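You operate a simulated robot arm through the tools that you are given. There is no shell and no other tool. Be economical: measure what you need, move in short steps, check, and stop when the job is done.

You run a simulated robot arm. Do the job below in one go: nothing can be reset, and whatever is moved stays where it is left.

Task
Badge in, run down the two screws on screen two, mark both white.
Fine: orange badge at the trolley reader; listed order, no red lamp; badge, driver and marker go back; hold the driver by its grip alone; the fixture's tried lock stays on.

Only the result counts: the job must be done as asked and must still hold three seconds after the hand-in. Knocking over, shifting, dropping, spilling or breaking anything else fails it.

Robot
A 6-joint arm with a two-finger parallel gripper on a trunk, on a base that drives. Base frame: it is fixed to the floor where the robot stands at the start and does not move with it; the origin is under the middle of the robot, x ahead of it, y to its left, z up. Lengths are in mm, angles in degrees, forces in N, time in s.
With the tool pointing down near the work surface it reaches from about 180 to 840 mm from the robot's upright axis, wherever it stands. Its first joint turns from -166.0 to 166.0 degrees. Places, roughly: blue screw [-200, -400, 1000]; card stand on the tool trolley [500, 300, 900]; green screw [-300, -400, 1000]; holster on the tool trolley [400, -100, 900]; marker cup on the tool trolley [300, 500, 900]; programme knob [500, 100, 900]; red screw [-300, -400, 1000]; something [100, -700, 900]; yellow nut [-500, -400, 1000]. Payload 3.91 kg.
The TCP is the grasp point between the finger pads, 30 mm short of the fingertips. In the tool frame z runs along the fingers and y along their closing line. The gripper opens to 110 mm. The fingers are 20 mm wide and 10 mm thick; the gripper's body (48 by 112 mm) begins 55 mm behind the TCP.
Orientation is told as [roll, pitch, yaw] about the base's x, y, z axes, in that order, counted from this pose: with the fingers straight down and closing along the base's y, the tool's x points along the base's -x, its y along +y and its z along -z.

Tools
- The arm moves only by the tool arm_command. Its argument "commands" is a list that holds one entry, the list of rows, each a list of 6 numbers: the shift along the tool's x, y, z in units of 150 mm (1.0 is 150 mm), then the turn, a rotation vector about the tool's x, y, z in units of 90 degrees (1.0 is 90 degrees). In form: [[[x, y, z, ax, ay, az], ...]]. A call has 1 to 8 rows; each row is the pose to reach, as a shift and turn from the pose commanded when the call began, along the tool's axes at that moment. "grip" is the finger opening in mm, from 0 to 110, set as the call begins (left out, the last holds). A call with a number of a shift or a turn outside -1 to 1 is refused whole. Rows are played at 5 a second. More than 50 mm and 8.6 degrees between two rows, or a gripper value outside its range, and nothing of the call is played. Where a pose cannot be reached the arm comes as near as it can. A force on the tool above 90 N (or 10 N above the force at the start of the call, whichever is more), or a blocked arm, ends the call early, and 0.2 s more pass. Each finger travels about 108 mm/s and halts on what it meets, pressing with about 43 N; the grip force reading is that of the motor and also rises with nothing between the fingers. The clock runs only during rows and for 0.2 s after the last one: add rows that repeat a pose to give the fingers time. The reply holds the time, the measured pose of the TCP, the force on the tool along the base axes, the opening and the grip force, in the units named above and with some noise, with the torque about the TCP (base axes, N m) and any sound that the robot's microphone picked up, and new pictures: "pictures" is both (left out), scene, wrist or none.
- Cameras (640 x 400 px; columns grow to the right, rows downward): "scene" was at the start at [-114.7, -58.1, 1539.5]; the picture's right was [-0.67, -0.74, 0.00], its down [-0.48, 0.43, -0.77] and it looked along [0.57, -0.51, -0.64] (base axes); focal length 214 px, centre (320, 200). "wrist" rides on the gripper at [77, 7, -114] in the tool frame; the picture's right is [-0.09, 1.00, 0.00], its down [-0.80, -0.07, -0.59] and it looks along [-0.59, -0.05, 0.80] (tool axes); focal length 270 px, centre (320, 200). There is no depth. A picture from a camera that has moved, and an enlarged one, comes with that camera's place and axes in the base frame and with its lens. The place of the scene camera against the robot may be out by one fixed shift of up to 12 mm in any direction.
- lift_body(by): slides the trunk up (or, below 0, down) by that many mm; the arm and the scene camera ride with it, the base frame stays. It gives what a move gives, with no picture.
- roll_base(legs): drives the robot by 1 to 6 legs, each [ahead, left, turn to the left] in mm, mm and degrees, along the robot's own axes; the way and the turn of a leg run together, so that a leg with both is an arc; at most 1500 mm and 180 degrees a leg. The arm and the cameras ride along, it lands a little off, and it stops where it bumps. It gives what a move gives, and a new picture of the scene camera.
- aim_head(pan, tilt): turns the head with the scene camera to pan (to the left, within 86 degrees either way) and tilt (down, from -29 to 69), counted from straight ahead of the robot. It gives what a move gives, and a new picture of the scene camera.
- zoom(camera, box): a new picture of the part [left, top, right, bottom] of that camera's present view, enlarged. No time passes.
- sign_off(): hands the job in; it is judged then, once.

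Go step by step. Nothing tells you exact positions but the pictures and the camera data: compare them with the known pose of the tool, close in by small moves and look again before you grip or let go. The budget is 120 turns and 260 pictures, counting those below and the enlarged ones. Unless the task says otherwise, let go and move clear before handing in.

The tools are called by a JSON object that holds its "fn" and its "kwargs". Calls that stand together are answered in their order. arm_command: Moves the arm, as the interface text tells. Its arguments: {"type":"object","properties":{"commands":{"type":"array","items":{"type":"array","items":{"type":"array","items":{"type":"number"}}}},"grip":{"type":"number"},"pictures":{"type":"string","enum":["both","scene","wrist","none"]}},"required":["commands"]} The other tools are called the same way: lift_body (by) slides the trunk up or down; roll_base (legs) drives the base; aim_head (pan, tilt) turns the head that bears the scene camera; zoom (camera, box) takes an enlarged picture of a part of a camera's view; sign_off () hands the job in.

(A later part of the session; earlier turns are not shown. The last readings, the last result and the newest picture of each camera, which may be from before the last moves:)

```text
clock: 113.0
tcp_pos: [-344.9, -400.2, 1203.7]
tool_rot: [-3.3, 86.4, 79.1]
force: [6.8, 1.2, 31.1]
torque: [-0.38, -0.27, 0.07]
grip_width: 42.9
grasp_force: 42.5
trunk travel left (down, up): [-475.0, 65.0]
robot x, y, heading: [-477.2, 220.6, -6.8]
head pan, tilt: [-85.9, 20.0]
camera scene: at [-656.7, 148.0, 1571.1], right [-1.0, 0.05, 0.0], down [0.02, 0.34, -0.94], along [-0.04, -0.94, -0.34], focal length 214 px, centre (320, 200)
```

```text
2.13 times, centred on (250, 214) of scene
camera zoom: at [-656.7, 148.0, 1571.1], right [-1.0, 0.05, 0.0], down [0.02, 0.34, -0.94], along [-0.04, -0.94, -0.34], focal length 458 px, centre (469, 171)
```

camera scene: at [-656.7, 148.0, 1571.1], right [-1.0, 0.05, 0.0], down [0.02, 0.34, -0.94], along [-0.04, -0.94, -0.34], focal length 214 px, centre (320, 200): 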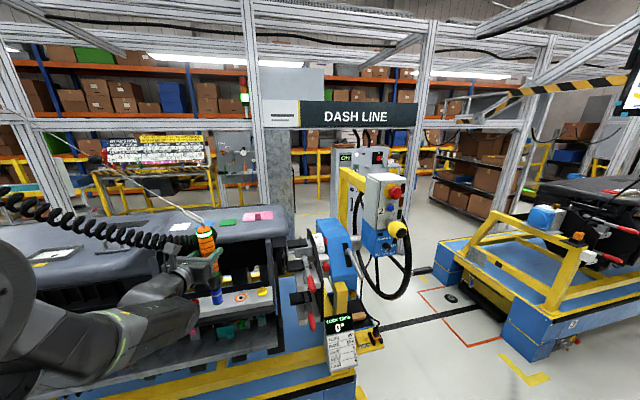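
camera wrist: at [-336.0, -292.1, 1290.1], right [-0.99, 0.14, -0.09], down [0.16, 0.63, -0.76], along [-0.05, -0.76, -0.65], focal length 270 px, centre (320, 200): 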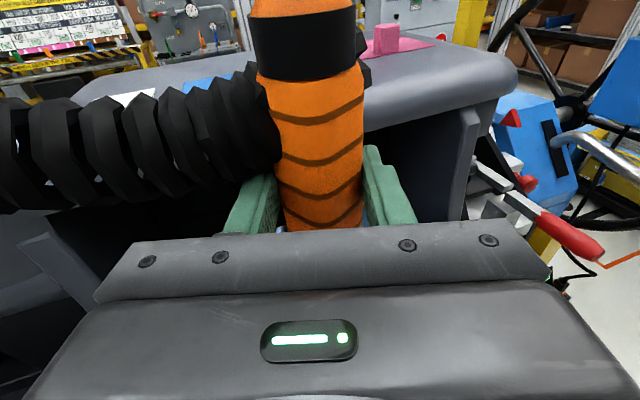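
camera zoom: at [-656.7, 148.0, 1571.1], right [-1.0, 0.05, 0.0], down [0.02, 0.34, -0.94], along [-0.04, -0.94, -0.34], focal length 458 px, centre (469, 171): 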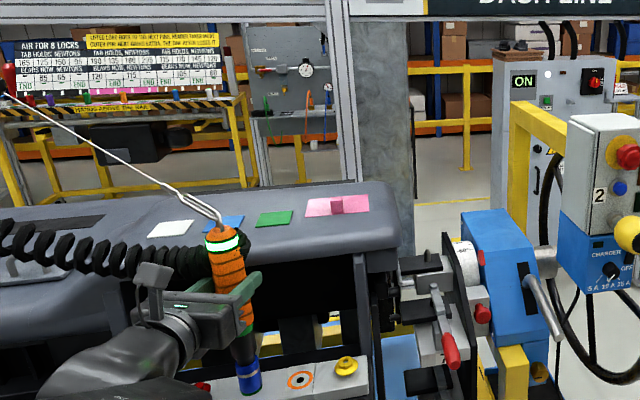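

The controller shows 2.5 Nm in green and the driver's band glows green: the green screw is done. Raising and moving over the blue screw.

{"fn": "arm_command", "kwargs": {"commands": [[[0.1, 0, -0.007, 0, 0, 0], [0.25, 0, -0.018, 0, 0, 0], [0.42, 0, -0.03, 0, 0, 0]]], "pictures": "none"}}

{"fn": "arm_command", "kwargs": {"commands": [[[0, -0.293, -0.1, 0, 0, 0], [0, -0.587, -0.2, 0, 0, 0], [0, -0.88, -0.3, 0, 0, 0]]], "pictures": "none"}}

{"fn": "aim_head", "kwargs": {"pan": -70, "tilt": 35}}

{"fn": "zoom", "kwargs": {"camera": "scene", "box": [200, 180, 296, 240]}}

```text
clock: 113.8
tcp_pos: [-344.5, -401.5, 1261.4]
tool_rot: [-1.7, 85.9, 80.6]
force: [3.6, 1.5, -0.4]
torque: [-0.13, 0.41, 0.05]
grip_width: 43.1
grasp_force: 43.0
trunk travel left (down, up): [-475.0, 65.0]
robot x, y, heading: [-477.5, 217.9, -6.7]
head pan, tilt: [-85.9, 20.0]
```

```text
clock: 114.6
tcp_pos: [-209.1, -373.1, 1266.8]
tool_rot: [-1.5, 85.9, 80.8]
force: [3.2, 1.2, -2.6]
torque: [-0.14, 0.32, 0.01]
grip_width: 42.7
grasp_force: 42.7
trunk travel left (down, up): [-475.0, 65.0]
robot x, y, heading: [-477.4, 216.6, -6.6]
head pan, tilt: [-85.9, 20.0]
```

```text
clock: 115.4
tcp_pos: [-210.5, -373.8, 1265.5]
tool_rot: [-2.3, 86.1, 80.0]
force: [3.4, 1.2, -0.5]
torque: [-0.11, 0.36, 0.01]
grip_width: 42.8
grasp_force: 42.9
trunk travel left (down, up): [-475.0, 65.0]
robot x, y, heading: [-474.1, 218.4, -6.9]
head pan, tilt: [-70.0, 35.0]
camera scene: at [-632.1, 151.8, 1547.1], right [-0.97, -0.23, 0.0], down [-0.13, 0.56, -0.82], along [0.19, -0.8, -0.57], focal length 214 px, centre (320, 200)
```

scene: 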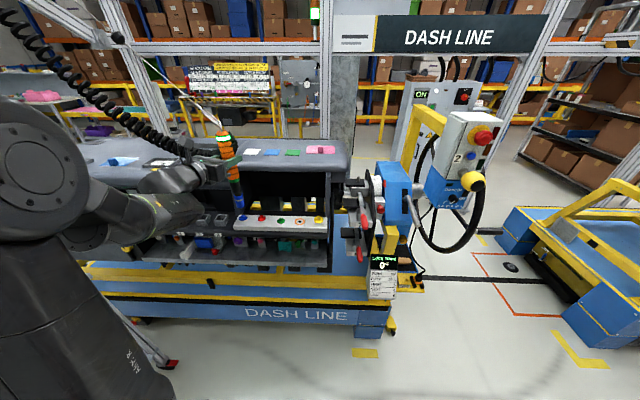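

```text
6.67 times, centred on (248, 210) of scene
camera zoom: at [-632.1, 151.8, 1547.1], right [-0.97, -0.23, 0.0], down [-0.13, 0.56, -0.82], along [0.19, -0.8, -0.57], focal length 1430 px, centre (800, 133)
```

zoom: 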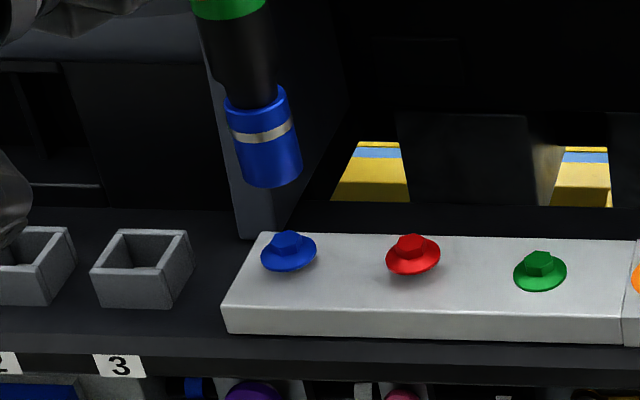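

Green sits flush. The tip is over blue within ~1 mm. Lowering to just above its hex and checking.

{"fn": "arm_command", "kwargs": {"commands": [[[-0.1, -0.007, 0.014, 0, 0, 0], [-0.2, -0.007, 0.021, 0, 0, 0], [-0.293, -0.007, 0.028, 0, 0, 0], [-0.293, -0.007, 0.028, 0, 0, 0]]], "pictures": "none"}}

{"fn": "zoom", "kwargs": {"camera": "scene", "box": [220, 195, 268, 225]}}

```text
clock: 116.4
tcp_pos: [-207.0, -374.7, 1221.9]
tool_rot: [-2.3, 86.1, 80.0]
force: [3.4, 0.7, -0.7]
torque: [-0.13, 0.33, 0.03]
grip_width: 43.1
grasp_force: 43.0
trunk travel left (down, up): [-475.0, 65.0]
robot x, y, heading: [-474.5, 217.0, -6.6]
head pan, tilt: [-70.0, 35.0]
```

```text
13.33 times, centred on (244, 210) of scene
camera zoom: at [-632.0, 151.9, 1547.1], right [-0.97, -0.23, 0.0], down [-0.13, 0.56, -0.82], along [0.19, -0.8, -0.57], focal length 2860 px, centre (1333, 67)
```

zoom: 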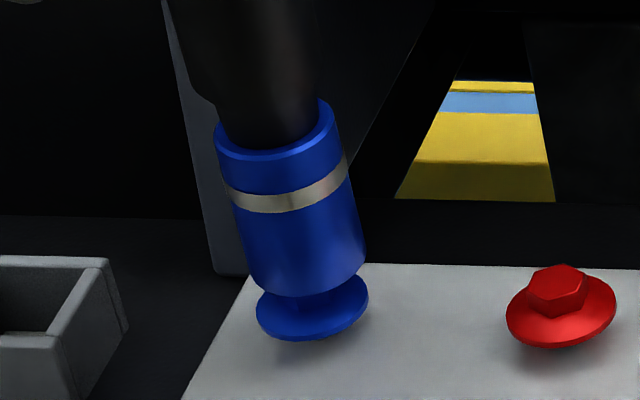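

Very close; shift ~1.2 mm (+x) and lower to engage.

{"fn": "arm_command", "kwargs": {"commands": [[[0, -0.009, 0.004, 0, 0, 0], [-0.03, -0.009, 0.006, 0, 0, 0], [-0.06, -0.009, 0.009, 0, 0, 0], [-0.06, -0.009, 0.009, 0, 0, 0], [-0.06, -0.009, 0.009, 0, 0, 0]]], "pictures": "none"}}

{"fn": "zoom", "kwargs": {"camera": "scene", "box": [220, 195, 268, 225]}}

```text
clock: 117.6
tcp_pos: [-205.1, -376.2, 1213.6]
tool_rot: [-1.8, 85.9, 80.5]
force: [1.9, 4.0, 0.7]
torque: [0.37, 0.51, 0.02]
grip_width: 43.0
grasp_force: 42.9
trunk travel left (down, up): [-475.0, 65.0]
robot x, y, heading: [-474.5, 218.8, -6.8]
head pan, tilt: [-70.0, 35.0]
```

```text
13.33 times, centred on (244, 210) of scene
camera zoom: at [-632.3, 152.5, 1547.0], right [-0.97, -0.23, 0.0], down [-0.13, 0.56, -0.82], along [0.19, -0.8, -0.57], focal length 2860 px, centre (1333, 67)
```

zoom: 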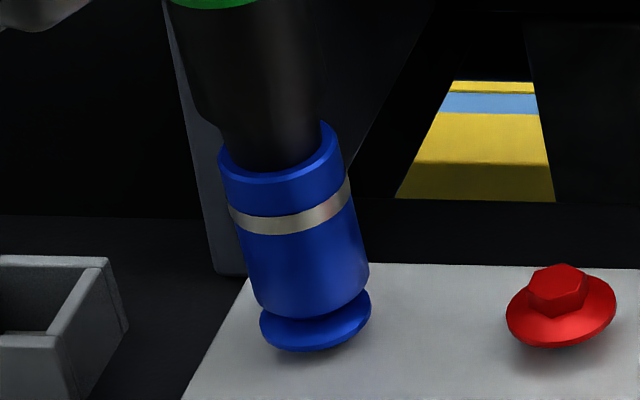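

It engages (side force wants ~1 mm +y). Continue down.

{"fn": "arm_command", "kwargs": {"commands": [[[-0.01, 0.003, -0.007, 0, 0, 0], [-0.025, 0.003, -0.006, 0, 0, 0], [-0.04, 0.003, -0.005, 0, 0, 0], [-0.053, 0.003, -0.004, 0, 0, 0], [-0.053, 0.003, -0.004, 0, 0, 0], [-0.053, 0.003, -0.004, 0, 0, 0]]], "pictures": "none"}}

{"fn": "zoom", "kwargs": {"camera": "scene", "box": [220, 195, 268, 225]}}

```text
clock: 119.0
tcp_pos: [-205.1, -375.7, 1206.7]
tool_rot: [-2.2, 86.2, 80.1]
force: [5.7, 5.2, 4.4]
torque: [0.75, -0.07, 0.04]
grip_width: 43.3
grasp_force: 43.3
trunk travel left (down, up): [-475.0, 65.0]
robot x, y, heading: [-476.6, 218.2, -6.6]
head pan, tilt: [-70.0, 35.0]
```

```text
13.33 times, centred on (244, 210) of scene
camera zoom: at [-631.9, 153.2, 1547.1], right [-0.97, -0.23, 0.0], down [-0.13, 0.56, -0.82], along [0.19, -0.8, -0.57], focal length 2860 px, centre (1333, 67)
```

zoom: 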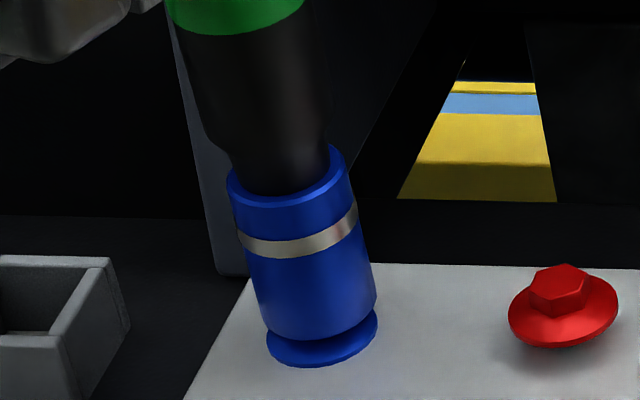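

Running down. Final push to seat.

{"fn": "arm_command", "kwargs": {"commands": [[[-0.015, 0.003, -0.004, 0, 0, 0], [-0.03, 0.003, -0.003, 0, 0, 0], [-0.045, 0.003, -0.002, 0, 0, 0], [-0.045, 0.003, -0.002, 0, 0, 0], [-0.045, 0.003, -0.002, 0, 0, 0], [-0.045, 0.003, -0.002, 0, 0, 0]]], "pictures": "scene"}}

{"fn": "zoom", "kwargs": {"camera": "scene", "box": [200, 120, 296, 230]}}

```text
clock: 120.4
tcp_pos: [-206.8, -374.0, 1202.8]
tool_rot: [-5.3, 86.6, 77.1]
force: [6.2, -0.1, 33.2]
torque: [-0.24, -0.23, 0.09]
grip_width: 42.8
grasp_force: 43.3
trunk travel left (down, up): [-475.0, 65.0]
robot x, y, heading: [-477.0, 221.0, -6.7]
head pan, tilt: [-70.0, 35.0]
camera scene: at [-633.2, 155.3, 1547.3], right [-0.97, -0.23, 0.0], down [-0.13, 0.56, -0.82], along [0.19, -0.8, -0.57], focal length 214 px, centre (320, 200)
```

scene: 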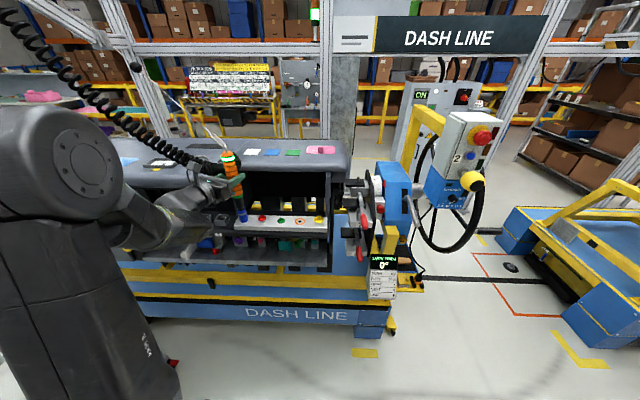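

```text
3.64 times, centred on (248, 175) of scene
camera zoom: at [-633.2, 155.3, 1547.3], right [-0.97, -0.23, 0.0], down [-0.13, 0.56, -0.82], along [0.19, -0.8, -0.57], focal length 780 px, centre (582, 291)
```

zoom: 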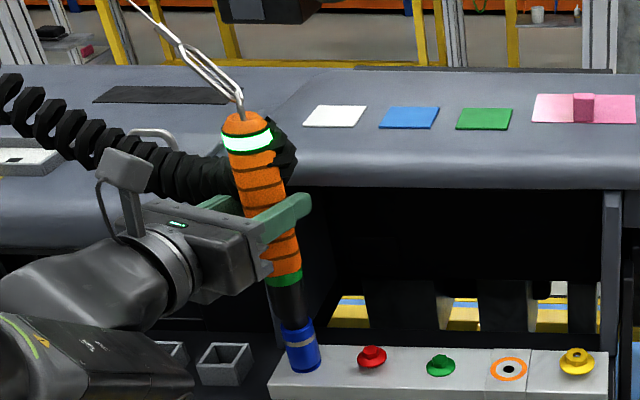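

Blue seated too: band lit green at 33 N. I raise the driver and drive round to the holster: turn left 60°, then shift so the driver ends short of the holster.

{"fn": "arm_command", "kwargs": {"commands": [[[0.1, 0, -0.007, 0, 0, 0], [0.25, 0, -0.018, 0, 0, 0], [0.45, 0, -0.032, 0, 0, 0], [0.65, 0, -0.046, 0, 0, 0]]], "pictures": "none"}}

{"fn": "zoom", "kwargs": {"camera": "scene", "box": [220, 190, 348, 240]}}

{"fn": "roll_base", "kwargs": {"legs": [[0, 0, 60], [-50, -212, 0]]}}

{"fn": "aim_head", "kwargs": {"pan": -47, "tilt": 35}}

```text
clock: 121.4
tcp_pos: [-205.1, -376.3, 1300.3]
tool_rot: [-1.9, 86.1, 80.5]
force: [2.4, 1.9, -2.1]
torque: [-0.12, 0.38, -0.02]
grip_width: 42.8
grasp_force: 43.0
trunk travel left (down, up): [-475.0, 65.0]
robot x, y, heading: [-476.8, 218.6, -6.8]
head pan, tilt: [-70.0, 35.0]
```

```text
5.00 times, centred on (284, 215) of scene
camera zoom: at [-632.1, 152.4, 1547.1], right [-0.97, -0.23, 0.0], down [-0.13, 0.56, -0.82], along [0.19, -0.8, -0.57], focal length 1072 px, centre (500, 125)
```

zoom: 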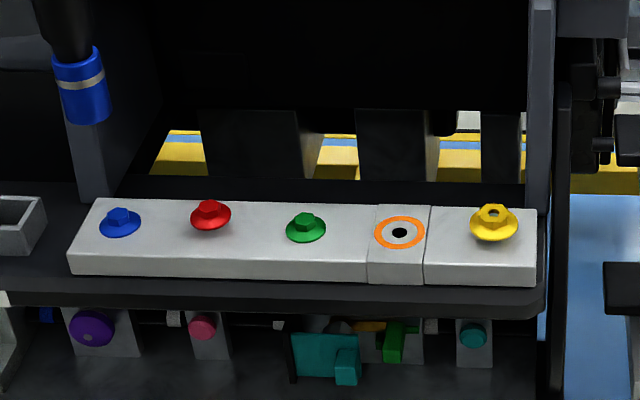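

```text
clock: 125.6
tcp_pos: [307.9, -27.7, 1299.0]
tool_rot: [-3.1, 86.0, 138.0]
force: [-1.3, -0.4, -0.7]
torque: [0.21, -0.03, -0.01]
grip_width: 42.9
grasp_force: 43.0
trunk travel left (down, up): [-475.0, 65.0]
robot x, y, heading: [-338.9, 46.6, 52.0]
head pan, tilt: [-70.0, 35.0]
camera scene: at [-368.2, -113.6, 1546.9], right [-0.31, -0.95, 0.0], down [-0.55, 0.18, -0.82], along [0.78, -0.25, -0.57], focal length 214 px, centre (320, 200)
```

scene: 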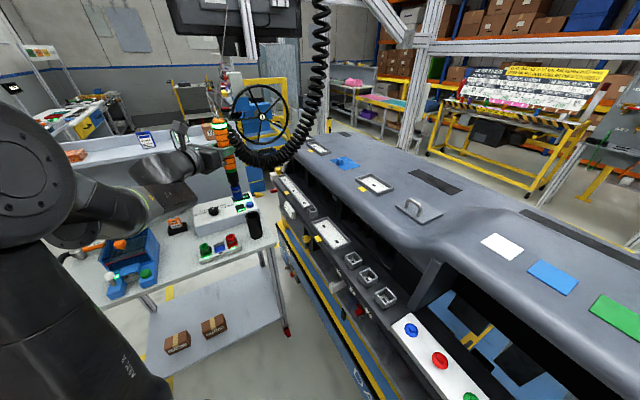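

```text
clock: 126.5
tcp_pos: [308.2, -27.5, 1298.1]
tool_rot: [-3.0, 86.1, 138.1]
force: [-0.1, -0.7, 0.4]
torque: [0.18, -0.09, -0.01]
grip_width: 43.1
grasp_force: 43.4
trunk travel left (down, up): [-475.0, 65.0]
robot x, y, heading: [-339.7, 50.9, 52.3]
head pan, tilt: [-47.0, 35.0]
camera scene: at [-364.7, -78.1, 1547.0], right [0.09, -1.0, 0.0], down [-0.57, -0.05, -0.82], along [0.82, 0.07, -0.57], focal length 214 px, centre (320, 200)
```

scene: 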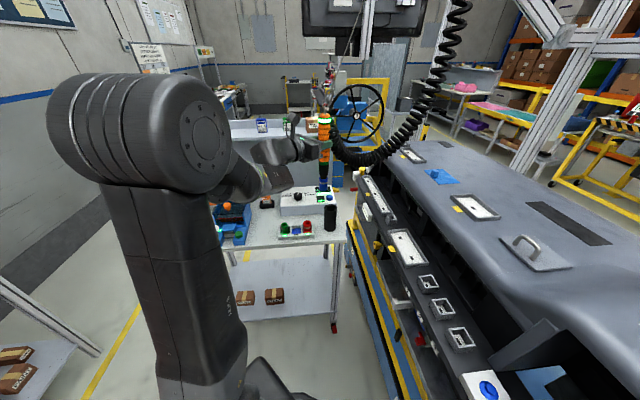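

Both screws are flush. The camera has a clear side view of driver and holster.

{"fn": "zoom", "kwargs": {"camera": "scene", "box": [270, 100, 398, 240]}}

{"fn": "zoom", "kwargs": {"camera": "scene", "box": [280, 170, 376, 240]}}

```text
2.86 times, centred on (334, 170) of scene
camera zoom: at [-364.7, -78.1, 1547.0], right [0.09, -1.0, 0.0], down [-0.57, -0.05, -0.82], along [0.82, 0.07, -0.57], focal length 613 px, centre (280, 286)
```

zoom: 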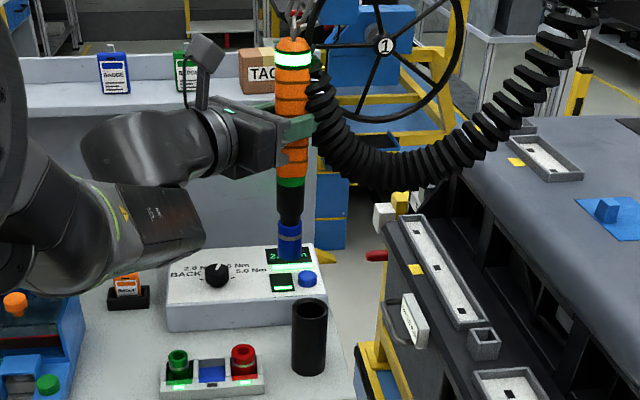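

```text
5.71 times, centred on (328, 205) of scene
camera zoom: at [-364.7, -78.1, 1547.0], right [0.09, -1.0, 0.0], down [-0.57, -0.05, -0.82], along [0.82, 0.07, -0.57], focal length 1226 px, centre (274, 171)
```

zoom: 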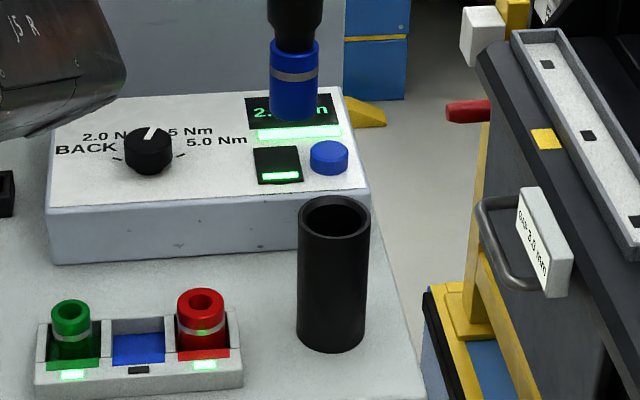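

Camera and arm agree within ~3 mm: holster axis at about (390, −60), mouth z ≈ 983. I move the tip above it and lower to ~25 mm above the mouth.

{"fn": "arm_command", "kwargs": {"commands": [[[0.018, -0.088, 0.257, 0, 0, 0], [0.036, -0.175, 0.513, 0, 0, 0], [-0.2, -0.175, 0.529, 0, 0, 0], [-0.45, -0.175, 0.546, 0, 0, 0], [-0.7, -0.175, 0.564, 0, 0, 0]]], "pictures": "none"}}

{"fn": "zoom", "kwargs": {"camera": "scene", "box": [280, 150, 376, 240]}}

{"fn": "zoom", "kwargs": {"camera": "scene", "box": [304, 190, 368, 230]}}

```text
clock: 127.7
tcp_pos: [384.6, -57.4, 1187.6]
tool_rot: [-2.5, 86.1, 138.7]
force: [-1.6, -1.4, -1.5]
torque: [0.12, -0.16, -0.02]
grip_width: 42.9
grasp_force: 43.2
trunk travel left (down, up): [-475.0, 65.0]
robot x, y, heading: [-338.0, 51.6, 52.2]
head pan, tilt: [-47.0, 35.0]
```

```text
4.44 times, centred on (328, 195) of scene
camera zoom: at [-364.0, -78.0, 1547.0], right [0.09, -1.0, 0.0], down [-0.57, -0.05, -0.82], along [0.82, 0.07, -0.57], focal length 953 px, centre (284, 222)
```

zoom: 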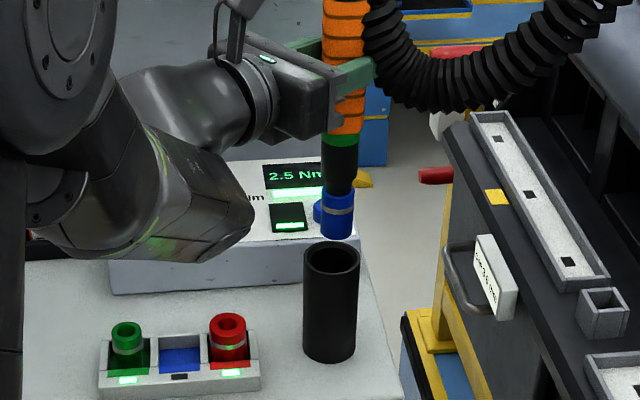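

```text
10.00 times, centred on (336, 210) of scene
camera zoom: at [-364.0, -78.0, 1547.0], right [0.09, -1.0, 0.0], down [-0.57, -0.05, -0.82], along [0.82, 0.07, -0.57], focal length 2145 px, centre (160, 100)
```

zoom: 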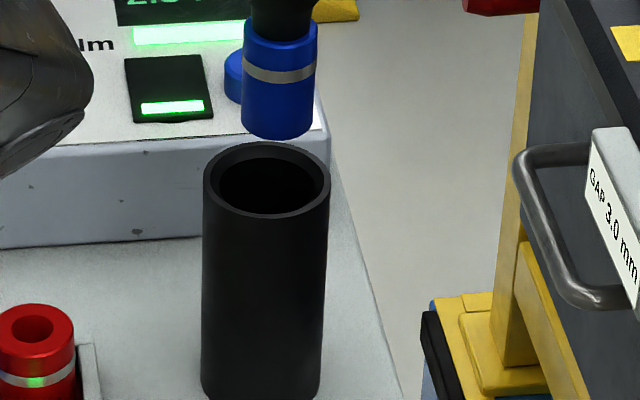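

The tip is ~5 mm right of the holster's centre. Shifting and lowering to the mouth.

{"fn": "arm_command", "kwargs": {"commands": [[[0, -0.024, -0.02, 0, 0, 0], [-0.08, -0.024, -0.014, 0, 0, 0], [-0.16, -0.024, -0.009, 0, 0, 0], [-0.16, -0.024, -0.009, 0, 0, 0]]], "pictures": "none"}}

{"fn": "zoom", "kwargs": {"camera": "scene", "box": [304, 190, 368, 230]}}

```text
clock: 128.7
tcp_pos: [384.8, -50.6, 1163.9]
tool_rot: [-2.9, 86.2, 138.2]
force: [-1.5, -1.4, -0.1]
torque: [0.1, -0.13, 0.01]
grip_width: 42.8
grasp_force: 43.7
trunk travel left (down, up): [-475.0, 65.0]
robot x, y, heading: [-343.0, 47.4, 52.1]
head pan, tilt: [-47.0, 35.0]
```

```text
10.00 times, centred on (336, 210) of scene
camera zoom: at [-364.7, -77.9, 1547.0], right [0.09, -1.0, 0.0], down [-0.57, -0.05, -0.82], along [0.82, 0.07, -0.57], focal length 2145 px, centre (160, 100)
```

zoom: 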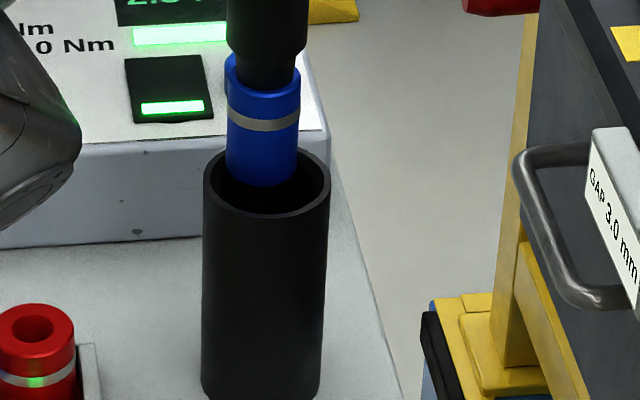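

Tip just inside the mouth outline; nudge 1.5 mm right and lower further, watching force.

{"fn": "arm_command", "kwargs": {"commands": [[[0, 0.008, 0.006, 0, 0, 0], [-0.1, 0.008, 0.013, 0, 0, 0], [-0.2, 0.008, 0.02, 0, 0, 0], [-0.2, 0.008, 0.02, 0, 0, 0]]], "pictures": "none"}}

{"fn": "zoom", "kwargs": {"camera": "scene", "box": [304, 180, 368, 230]}}

```text
clock: 129.7
tcp_pos: [384.7, -52.1, 1135.2]
tool_rot: [-3.0, 86.0, 138.0]
force: [-2.0, -2.1, -0.5]
torque: [0.08, -0.12, -0.01]
grip_width: 42.8
grasp_force: 43.1
trunk travel left (down, up): [-475.0, 65.0]
robot x, y, heading: [-340.2, 49.6, 52.0]
head pan, tilt: [-47.0, 35.0]
```

```text
8.00 times, centred on (336, 205) of scene
camera zoom: at [-364.8, -77.9, 1547.0], right [0.09, -1.0, 0.0], down [-0.57, -0.05, -0.82], along [0.82, 0.07, -0.57], focal length 1716 px, centre (192, 160)
```

zoom: 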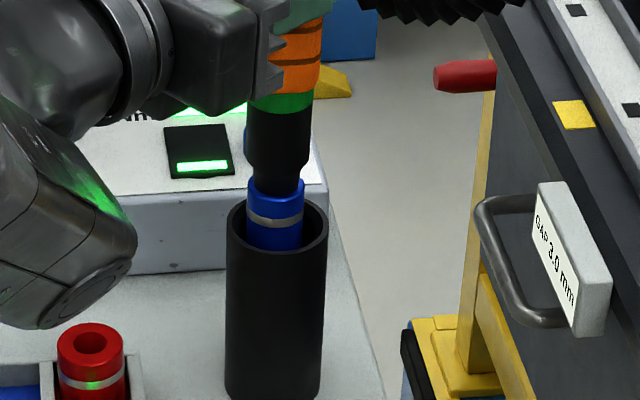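

Socket is inside the holster. The wrist comes low near the red socket, so I lower in stages and look.

{"fn": "arm_command", "kwargs": {"commands": [[[-0.1, 0, 0.007, 0, 0, 0], [-0.2, 0, 0.014, 0, 0, 0], [-0.3, 0, 0.021, 0, 0, 0], [-0.3, 0, 0.021, 0, 0, 0]]], "pictures": "none"}}

{"fn": "zoom", "kwargs": {"camera": "scene", "box": [270, 160, 366, 240]}}

{"fn": "aim_head", "kwargs": {"pan": -75, "tilt": 35}}

{"fn": "zoom", "kwargs": {"camera": "scene", "box": [130, 150, 290, 280]}}

```text
clock: 130.7
tcp_pos: [386.0, -52.4, 1090.4]
tool_rot: [-2.7, 86.1, 138.4]
force: [-2.1, -1.3, 0.0]
torque: [0.13, -0.1, -0.06]
grip_width: 43.0
grasp_force: 43.3
trunk travel left (down, up): [-475.0, 65.0]
robot x, y, heading: [-341.8, 47.4, 52.2]
head pan, tilt: [-47.0, 35.0]
```

```text
5.00 times, centred on (318, 200) of scene
camera zoom: at [-364.7, -77.9, 1547.0], right [0.09, -1.0, 0.0], down [-0.57, -0.05, -0.82], along [0.82, 0.07, -0.57], focal length 1072 px, centre (330, 200)
```

zoom: 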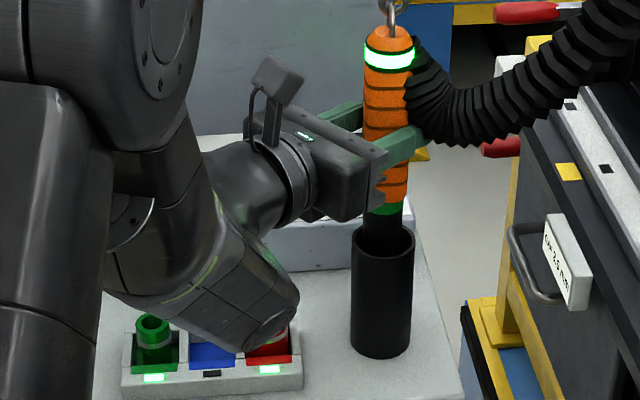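

```text
clock: 131.6
tcp_pos: [385.7, -52.8, 1091.3]
tool_rot: [-2.9, 86.1, 138.2]
force: [-1.7, -1.3, -0.5]
torque: [0.14, -0.1, 0.0]
grip_width: 43.0
grasp_force: 43.2
trunk travel left (down, up): [-475.0, 65.0]
robot x, y, heading: [-343.4, 52.5, 51.9]
head pan, tilt: [-75.0, 35.0]
camera scene: at [-371.3, -119.9, 1547.0], right [-0.39, -0.92, 0.0], down [-0.53, 0.22, -0.82], along [0.75, -0.32, -0.57], focal length 214 px, centre (320, 200)
```

scene: 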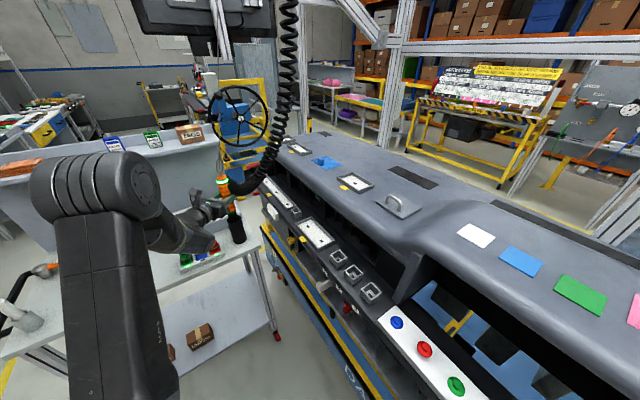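

```text
3.08 times, centred on (210, 215) of scene
camera zoom: at [-371.3, -119.9, 1547.0], right [-0.39, -0.92, 0.0], down [-0.53, 0.22, -0.82], along [0.75, -0.32, -0.57], focal length 660 px, centre (658, 154)
```

zoom: 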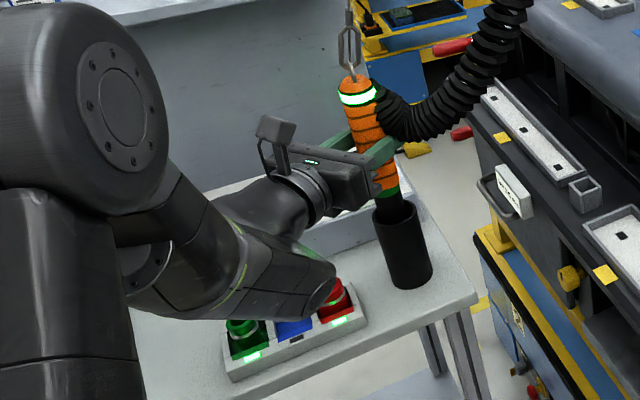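

The wrist end is ~100 mm nearer than the rack and about 65 mm above it, so there is room. Lowering to the original grasp height.

{"fn": "arm_command", "kwargs": {"commands": [[[-0.1, 0, 0.007, 0, 0, 0], [-0.2, 0, 0.014, 0, 0, 0], [-0.26, 0, 0.018, 0, 0, 0], [-0.26, 0, 0.018, 0, 0, 0]]], "pictures": "none"}}

{"fn": "zoom", "kwargs": {"camera": "scene", "box": [130, 150, 290, 280]}}

```text
clock: 132.6
tcp_pos: [384.9, -52.6, 1050.3]
tool_rot: [-2.3, 86.0, 138.8]
force: [-1.5, -0.7, -4.5]
torque: [0.12, -0.09, -0.03]
grip_width: 43.2
grasp_force: 43.4
trunk travel left (down, up): [-475.0, 65.0]
robot x, y, heading: [-342.4, 50.4, 52.3]
head pan, tilt: [-75.0, 35.0]
```

```text
3.08 times, centred on (210, 215) of scene
camera zoom: at [-370.8, -120.1, 1546.9], right [-0.39, -0.92, 0.0], down [-0.53, 0.22, -0.82], along [0.75, -0.32, -0.57], focal length 660 px, centre (658, 154)
```

zoom: 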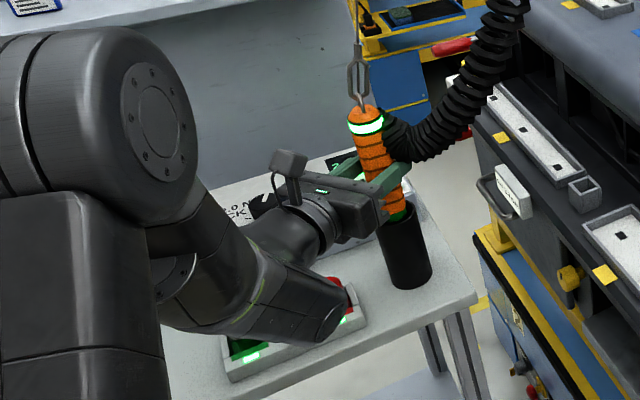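

Almost down. Two more mm then check for seating.

{"fn": "arm_command", "kwargs": {"commands": [[[-0.013, 0, 0.001, 0, 0, 0], [-0.02, 0, 0.001, 0, 0, 0], [-0.02, 0, 0.001, 0, 0, 0]]], "pictures": "none"}}

```text
clock: 133.4
tcp_pos: [384.8, -51.3, 1048.3]
tool_rot: [-3.1, 86.2, 138.0]
force: [-1.1, -1.6, 0.0]
torque: [0.11, -0.12, -0.05]
grip_width: 42.8
grasp_force: 42.5
trunk travel left (down, up): [-475.0, 65.0]
robot x, y, heading: [-340.2, 49.0, 52.1]
head pan, tilt: [-75.0, 35.0]
```

{"fn": "arm_command", "kwargs": {"commands": [[[-0.015, 0, 0.001, 0, 0, 0], [-0.027, 0, 0.002, 0, 0, 0], [-0.027, 0, 0.002, 0, 0, 0]]], "pictures": "none"}}

{"fn": "zoom", "kwargs": {"camera": "scene", "box": [190, 170, 260, 250]}}

```text
clock: 134.2
tcp_pos: [384.2, -50.9, 1045.8]
tool_rot: [-4.1, 86.3, 137.0]
force: [-0.7, -1.1, 10.0]
torque: [-0.14, -0.12, -0.01]
grip_width: 43.1
grasp_force: 42.5
trunk travel left (down, up): [-475.0, 65.0]
robot x, y, heading: [-341.2, 50.5, 52.1]
head pan, tilt: [-75.0, 35.0]
```

```text
5.00 times, centred on (225, 210) of scene
camera zoom: at [-372.5, -119.8, 1547.1], right [-0.39, -0.92, 0.0], down [-0.53, 0.22, -0.82], along [0.76, -0.32, -0.57], focal length 1072 px, centre (795, 150)
```

zoom: 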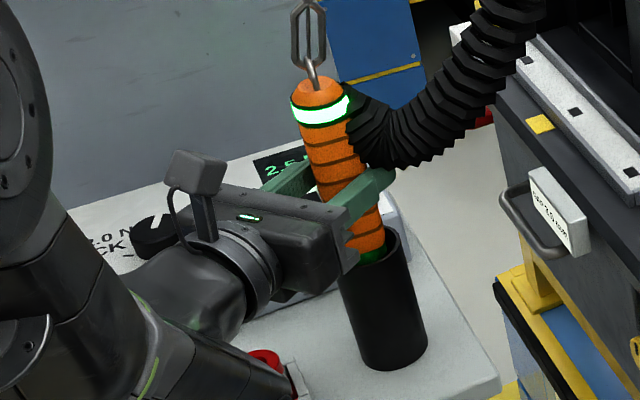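

Seated (10 N). Opening and backing straight off.

{"fn": "arm_command", "kwargs": {"commands": [[[0.013, 0, 0, 0, 0, 0], [0.013, 0, 0, 0, 0, 0], [0.013, 0, 0, 0, 0, 0], [0.013, 0, -0.2, 0, 0, 0], [0.013, 0, -0.45, 0, 0, 0], [0.013, 0, -0.7, 0, 0, 0], [0.013, 0, -0.9, 0, 0, 0]]], "grip": 105, "pictures": "wrist"}}

{"fn": "zoom", "kwargs": {"camera": "scene", "box": [130, 130, 290, 260]}}

```text
clock: 135.8
tcp_pos: [279.8, 35.9, 1057.3]
tool_rot: [-3.0, 86.2, 137.9]
force: [-0.1, -0.7, -0.6]
torque: [-0.04, 0.02, 0.01]
grip_width: 104.9
grasp_force: 0.1
trunk travel left (down, up): [-475.0, 65.0]
robot x, y, heading: [-343.7, 49.6, 52.1]
head pan, tilt: [-75.0, 35.0]
camera wrist: at [191.1, 99.4, 1141.9], right [-0.63, -0.77, -0.09], down [-0.46, 0.46, -0.76], along [0.63, -0.44, -0.64], focal length 270 px, centre (320, 200)
```

wrist: 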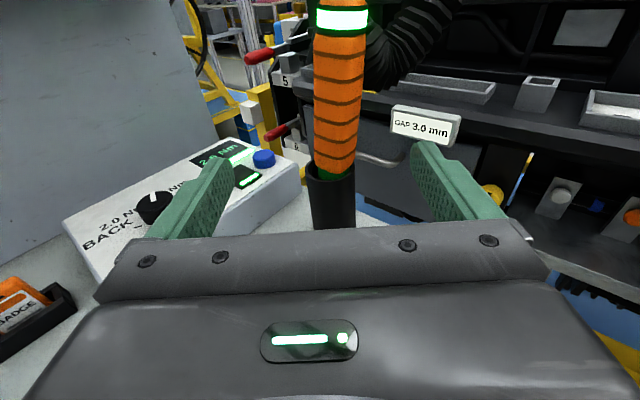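

```text
3.08 times, centred on (210, 195) of scene
camera zoom: at [-371.5, -119.4, 1547.0], right [-0.39, -0.92, 0.0], down [-0.53, 0.22, -0.82], along [0.75, -0.32, -0.57], focal length 660 px, centre (658, 215)
```

zoom: 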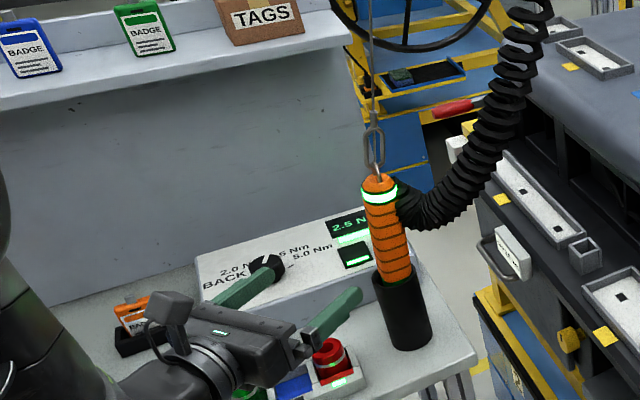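

Driver is back in its holster, lamps green. Next the marker in its cup at about (238, 548): raise, turn the base left 39° and shift so the hand faces it along +x.

{"fn": "arm_command", "kwargs": {"commands": [[[0.15, 0, -0.1, 0, 0.015, 0], [0.3, 0, -0.15, 0, 0.03, 0], [0.45, 0, -0.2, 0, 0.044, 0]]], "pictures": "none"}}

{"fn": "roll_base", "kwargs": {"legs": [[0, 0, 39], [115, 20, 0]]}}

{"fn": "aim_head", "kwargs": {"pan": -55, "tilt": 40}}

```text
clock: 136.6
tcp_pos: [260.4, 49.4, 1122.3]
tool_rot: [-99.7, 89.8, 41.5]
force: [0.0, -0.1, -0.5]
torque: [0.03, 0.01, 0.0]
grip_width: 105.2
grasp_force: 0.0
trunk travel left (down, up): [-475.0, 65.0]
robot x, y, heading: [-340.1, 49.5, 51.9]
head pan, tilt: [-75.0, 35.0]
```

```text
clock: 139.7
tcp_pos: [109.5, 540.3, 1123.6]
tool_rot: [-107.6, 89.9, 72.1]
force: [0.3, 0.7, -0.1]
torque: [0.03, 0.0, 0.0]
grip_width: 105.1
grasp_force: 0.0
trunk travel left (down, up): [-475.0, 65.0]
robot x, y, heading: [-362.8, 162.9, 90.8]
head pan, tilt: [-75.0, 35.0]
camera scene: at [-282.7, 19.8, 1547.1], right [0.27, -0.96, 0.0], down [-0.55, -0.16, -0.82], along [0.79, 0.22, -0.57], focal length 214 px, centre (320, 200)
```

scene: 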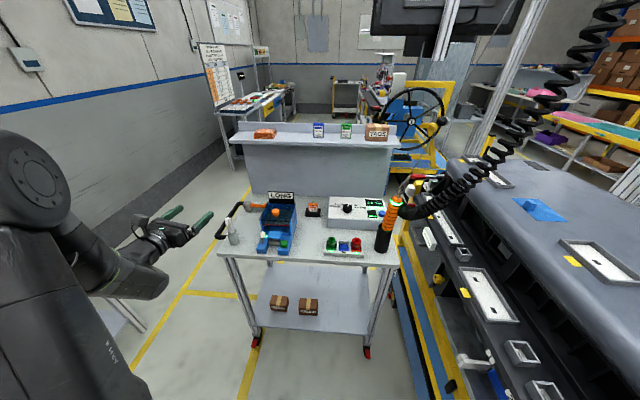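

```text
clock: 140.5
tcp_pos: [110.9, 541.7, 1124.7]
tool_rot: [-101.6, 89.8, 78.1]
force: [0.1, 0.6, 1.0]
torque: [-0.01, 0.01, 0.04]
grip_width: 104.7
grasp_force: 0.0
trunk travel left (down, up): [-475.0, 65.0]
robot x, y, heading: [-359.2, 167.3, 90.8]
head pan, tilt: [-55.0, 40.0]
camera scene: at [-298.2, 44.6, 1539.5], right [0.58, -0.81, 0.0], down [-0.52, -0.37, -0.77], along [0.62, 0.45, -0.64], focal length 214 px, centre (320, 200)
```

scene: 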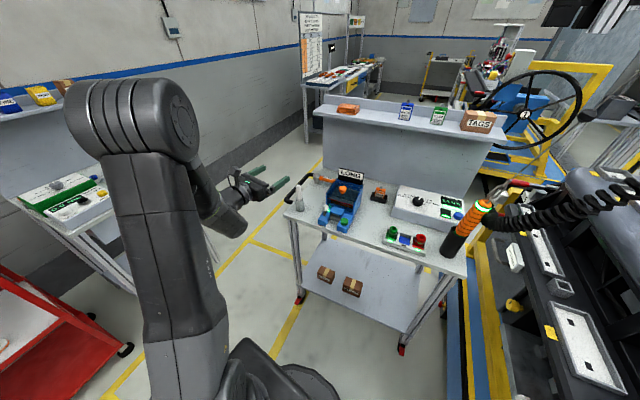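

{"fn": "zoom", "kwargs": {"camera": "scene", "box": [220, 150, 348, 230]}}

{"fn": "zoom", "kwargs": {"camera": "wrist", "box": [160, 60, 480, 260]}}

```text
5.00 times, centred on (284, 190) of scene
camera zoom: at [-298.2, 44.6, 1539.5], right [0.58, -0.81, 0.0], down [-0.52, -0.37, -0.77], along [0.62, 0.45, -0.64], focal length 1072 px, centre (500, 250)
```

zoom: 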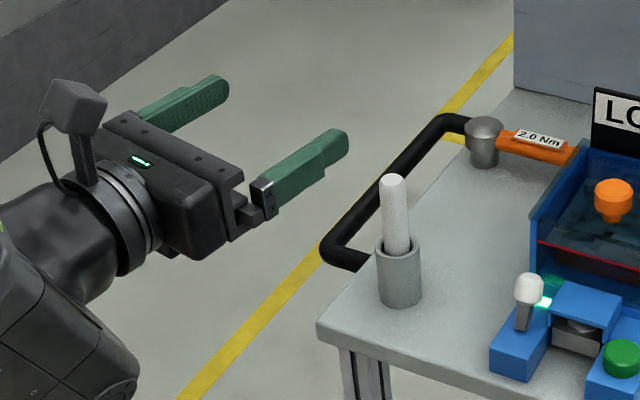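

```text
2.00 times, centred on (320, 160) of wrist
camera zoom: at [-4.9, 535.0, 1200.5], right [-0.01, -1.0, -0.09], down [-0.59, 0.08, -0.8], along [0.8, 0.05, -0.59], focal length 541 px, centre (320, 280)
```

zoom: 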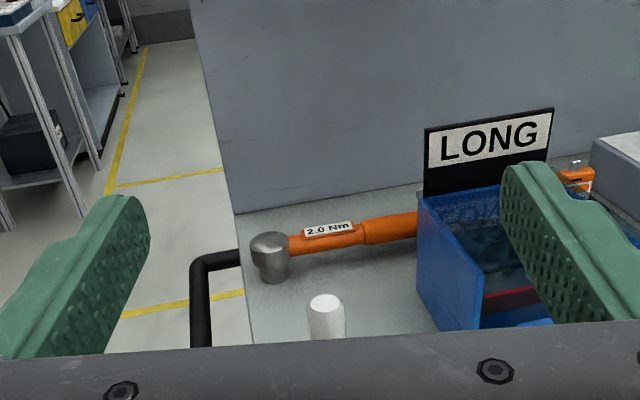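

Marker top at (243, 548, 1002), vertical, ~24 mm thick; cup mouth z ≈ 928. Lowering the hand to z ≈ 970 in front of it.

{"fn": "arm_command", "kwargs": {"commands": [[[-0.25, -0.045, 0, 0, 0, 0], [-0.5, -0.045, 0, 0, 0, 0], [-0.75, -0.045, 0, 0, 0, 0], [-1, -0.045, 0, 0, 0, 0]]], "grip": 70, "pictures": "both"}}

```text
clock: 141.5
tcp_pos: [112.7, 548.1, 972.9]
tool_rot: [-104.8, 89.9, 74.7]
force: [-0.6, 0.1, 0.3]
torque: [0.0, -0.01, 0.0]
grip_width: 70.0
grasp_force: 0.0
trunk travel left (down, up): [-475.0, 65.0]
robot x, y, heading: [-362.5, 164.6, 90.3]
head pan, tilt: [-55.0, 40.0]
camera scene: at [-297.9, 45.1, 1539.5], right [0.58, -0.81, 0.0], down [-0.52, -0.37, -0.77], along [0.62, 0.45, -0.64], focal length 214 px, centre (320, 200)
camera wrist: at [-2.1, 542.2, 1050.6], right [-0.01, -1.0, -0.09], down [-0.59, 0.08, -0.8], along [0.81, 0.05, -0.59], focal length 270 px, centre (320, 200)
```

scene: 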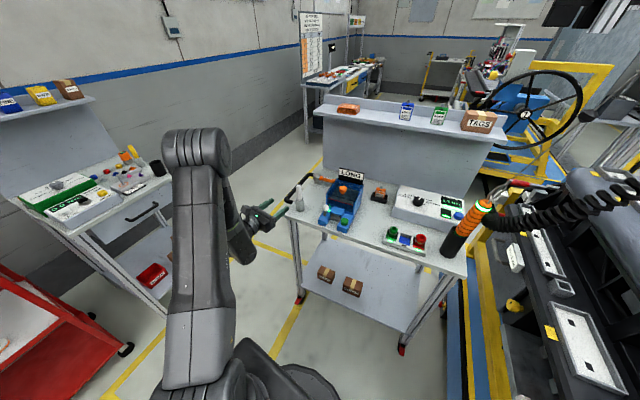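
wrist: 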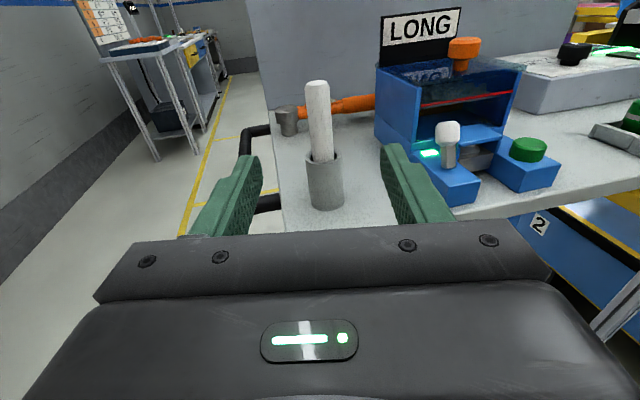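

Marker is centred. Advancing 130 mm and closing on it.

{"fn": "arm_command", "kwargs": {"commands": [[[0, 0, 0.3, 0, 0, 0], [0, 0, 0.6, 0, 0, 0], [0, 0, 0.867, 0, 0, 0]]], "pictures": "wrist"}}

{"fn": "zoom", "kwargs": {"camera": "scene", "box": [240, 160, 336, 230]}}

```text
clock: 142.3
tcp_pos: [244.1, 546.7, 972.2]
tool_rot: [-88.7, 89.9, 90.9]
force: [0.7, 0.3, -1.1]
torque: [0.01, 0.01, 0.01]
grip_width: 70.1
grasp_force: 0.0
trunk travel left (down, up): [-475.0, 65.0]
robot x, y, heading: [-362.6, 165.8, 90.6]
head pan, tilt: [-55.0, 40.0]
camera wrist: at [128.8, 540.4, 1049.9], right [-0.01, -1.0, -0.09], down [-0.59, 0.08, -0.8], along [0.8, 0.05, -0.59], focal length 270 px, centre (320, 200)
```

wrist: 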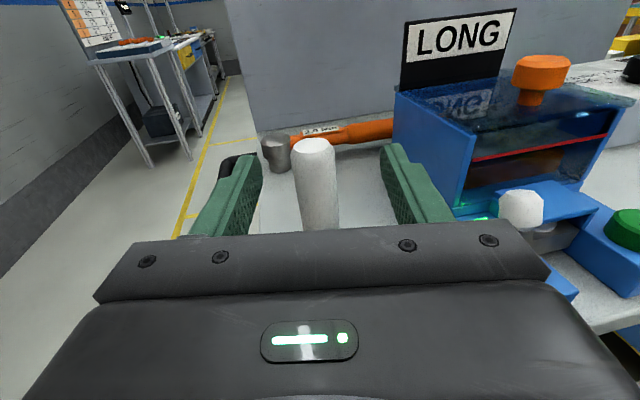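

```text
5.71 times, centred on (288, 195) of scene
camera zoom: at [-297.9, 44.7, 1539.4], right [0.58, -0.81, 0.0], down [-0.52, -0.37, -0.77], along [0.62, 0.45, -0.64], focal length 1226 px, centre (503, 229)
```

zoom: 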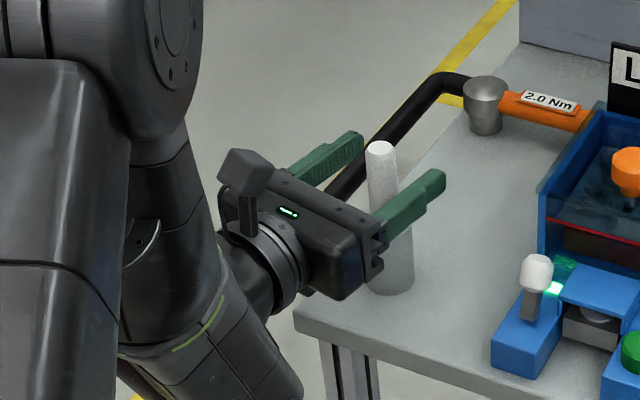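

Marker is between the pads. Closing.

{"fn": "arm_command", "kwargs": {"commands": [[[0, 0, 0, 0, 0, 0], [0, 0, 0, 0, 0, 0], [0, 0, 0, 0, 0, 0], [0, 0, 0, 0, 0, 0]]], "grip": 10, "pictures": "wrist"}}

{"fn": "arm_command", "kwargs": {"commands": [[[0.2, 0, 0, 0, 0, 0], [0.4, 0, 0, 0, 0, 0], [0.6, 0, 0, 0, 0, 0], [0.8, 0, 0, 0, 0, 0]]], "pictures": "scene"}}

{"fn": "zoom", "kwargs": {"camera": "scene", "box": [230, 130, 326, 220]}}

```text
clock: 143.3
tcp_pos: [243.2, 545.4, 974.1]
tool_rot: [-100.5, 89.8, 79.1]
force: [-0.1, -0.6, 0.5]
torque: [0.0, -0.01, 0.0]
grip_width: 20.9
grasp_force: 43.1
trunk travel left (down, up): [-475.0, 65.0]
robot x, y, heading: [-361.7, 168.1, 91.0]
head pan, tilt: [-55.0, 40.0]
camera wrist: at [128.1, 540.5, 1050.2], right [-0.01, -1.0, -0.09], down [-0.59, 0.08, -0.8], along [0.8, 0.05, -0.59], focal length 270 px, centre (320, 200)
```

wrist: 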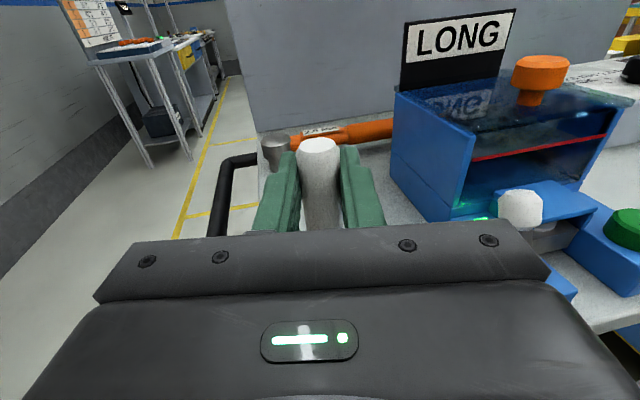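

```text
clock: 144.3
tcp_pos: [240.8, 547.5, 1094.6]
tool_rot: [-97.0, 89.8, 82.5]
force: [-0.1, -0.1, -0.1]
torque: [0.03, 0.0, 0.03]
grip_width: 20.7
grasp_force: 43.0
trunk travel left (down, up): [-475.0, 65.0]
robot x, y, heading: [-362.3, 163.3, 90.5]
head pan, tilt: [-55.0, 40.0]
camera scene: at [-298.5, 44.5, 1539.4], right [0.58, -0.81, 0.0], down [-0.52, -0.37, -0.77], along [0.62, 0.45, -0.64], focal length 214 px, centre (320, 200)
```

scene: 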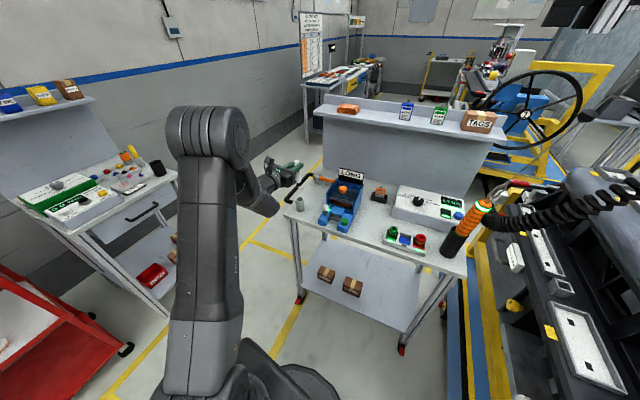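

```text
4.44 times, centred on (278, 175) of scene
camera zoom: at [-298.5, 44.5, 1539.4], right [0.58, -0.81, 0.0], down [-0.52, -0.37, -0.77], along [0.62, 0.45, -0.64], focal length 953 px, centre (507, 311)
```

zoom: 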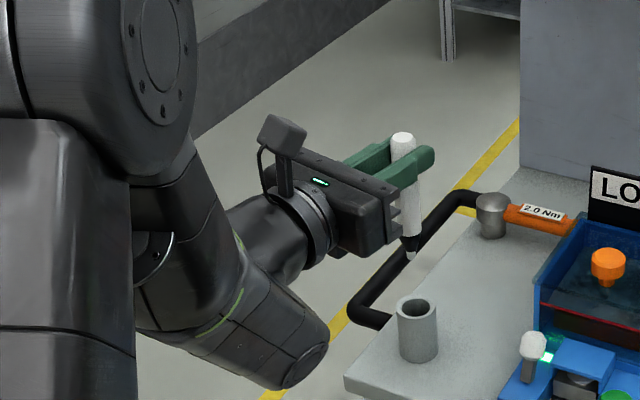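

Marker is lifted; its tip is ~98 mm below the TCP. I raise and retract it, then drive: shift back first, then turn right 97° to face the strip.

{"fn": "arm_command", "kwargs": {"commands": [[[0.2, 0, -0.2, 0, 0, 0], [0.4, 0, -0.4, 0, 0, 0], [0.63, 0, -0.667, 0, 0, 0]]], "pictures": "none"}}

{"fn": "roll_base", "kwargs": {"legs": [[83, 197, 0], [0, 0, -97]]}}

{"fn": "aim_head", "kwargs": {"pan": -60, "tilt": 35}}

{"fn": "zoom", "kwargs": {"camera": "scene", "box": [200, 120, 392, 250]}}

```text
refused: row 3 steps farther than a row can; nothing moved
```

```text
clock: 150.1
tcp_pos: [-272.0, -404.3, 1095.6]
tool_rot: [-121.3, 89.7, -40.0]
force: [1.5, 1.3, 10.9]
torque: [0.46, -0.97, 0.03]
grip_width: 35.2
grasp_force: 42.8
trunk travel left (down, up): [-475.0, 65.0]
robot x, y, heading: [-557.8, 249.1, -7.7]
head pan, tilt: [-55.0, 40.0]
camera scene: at [-697.5, 194.3, 1539.5], right [-0.89, -0.46, 0.0], down [-0.29, 0.57, -0.77], along [0.35, -0.68, -0.64], focal length 214 px, centre (320, 200)
```

scene: 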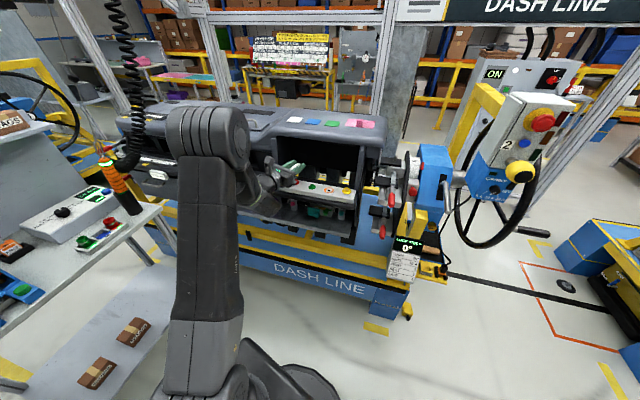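

```text
clock: 150.8
tcp_pos: [-273.4, -404.0, 1096.8]
tool_rot: [-126.0, 89.6, -44.9]
force: [-1.2, -3.6, 17.5]
torque: [0.5, -1.25, -0.25]
grip_width: 31.2
grasp_force: 42.6
trunk travel left (down, up): [-475.0, 65.0]
robot x, y, heading: [-562.4, 246.0, -7.8]
head pan, tilt: [-60.0, 35.0]
camera scene: at [-704.0, 188.2, 1547.0], right [-0.93, -0.38, 0.0], down [-0.22, 0.53, -0.82], along [0.31, -0.76, -0.57], focal length 214 px, centre (320, 200)
```

scene: 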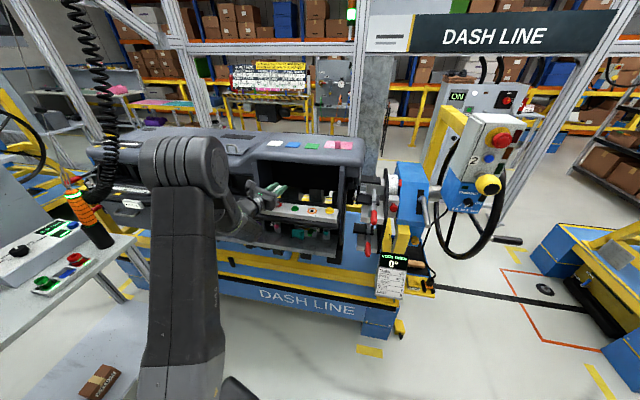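

```text
3.08 times, centred on (296, 185) of scene
camera zoom: at [-704.0, 188.2, 1547.0], right [-0.93, -0.38, 0.0], down [-0.22, 0.53, -0.82], along [0.31, -0.76, -0.57], focal length 660 px, centre (394, 246)
```

zoom: 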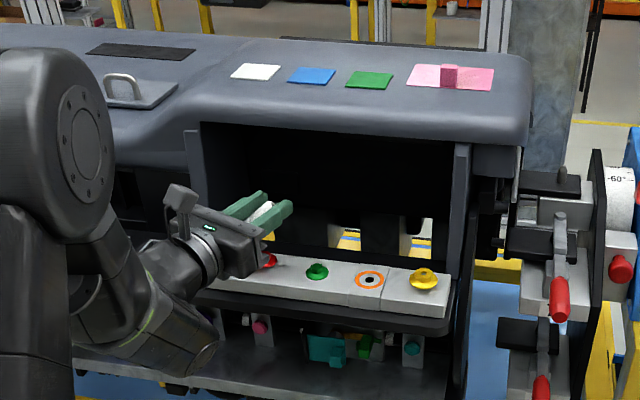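

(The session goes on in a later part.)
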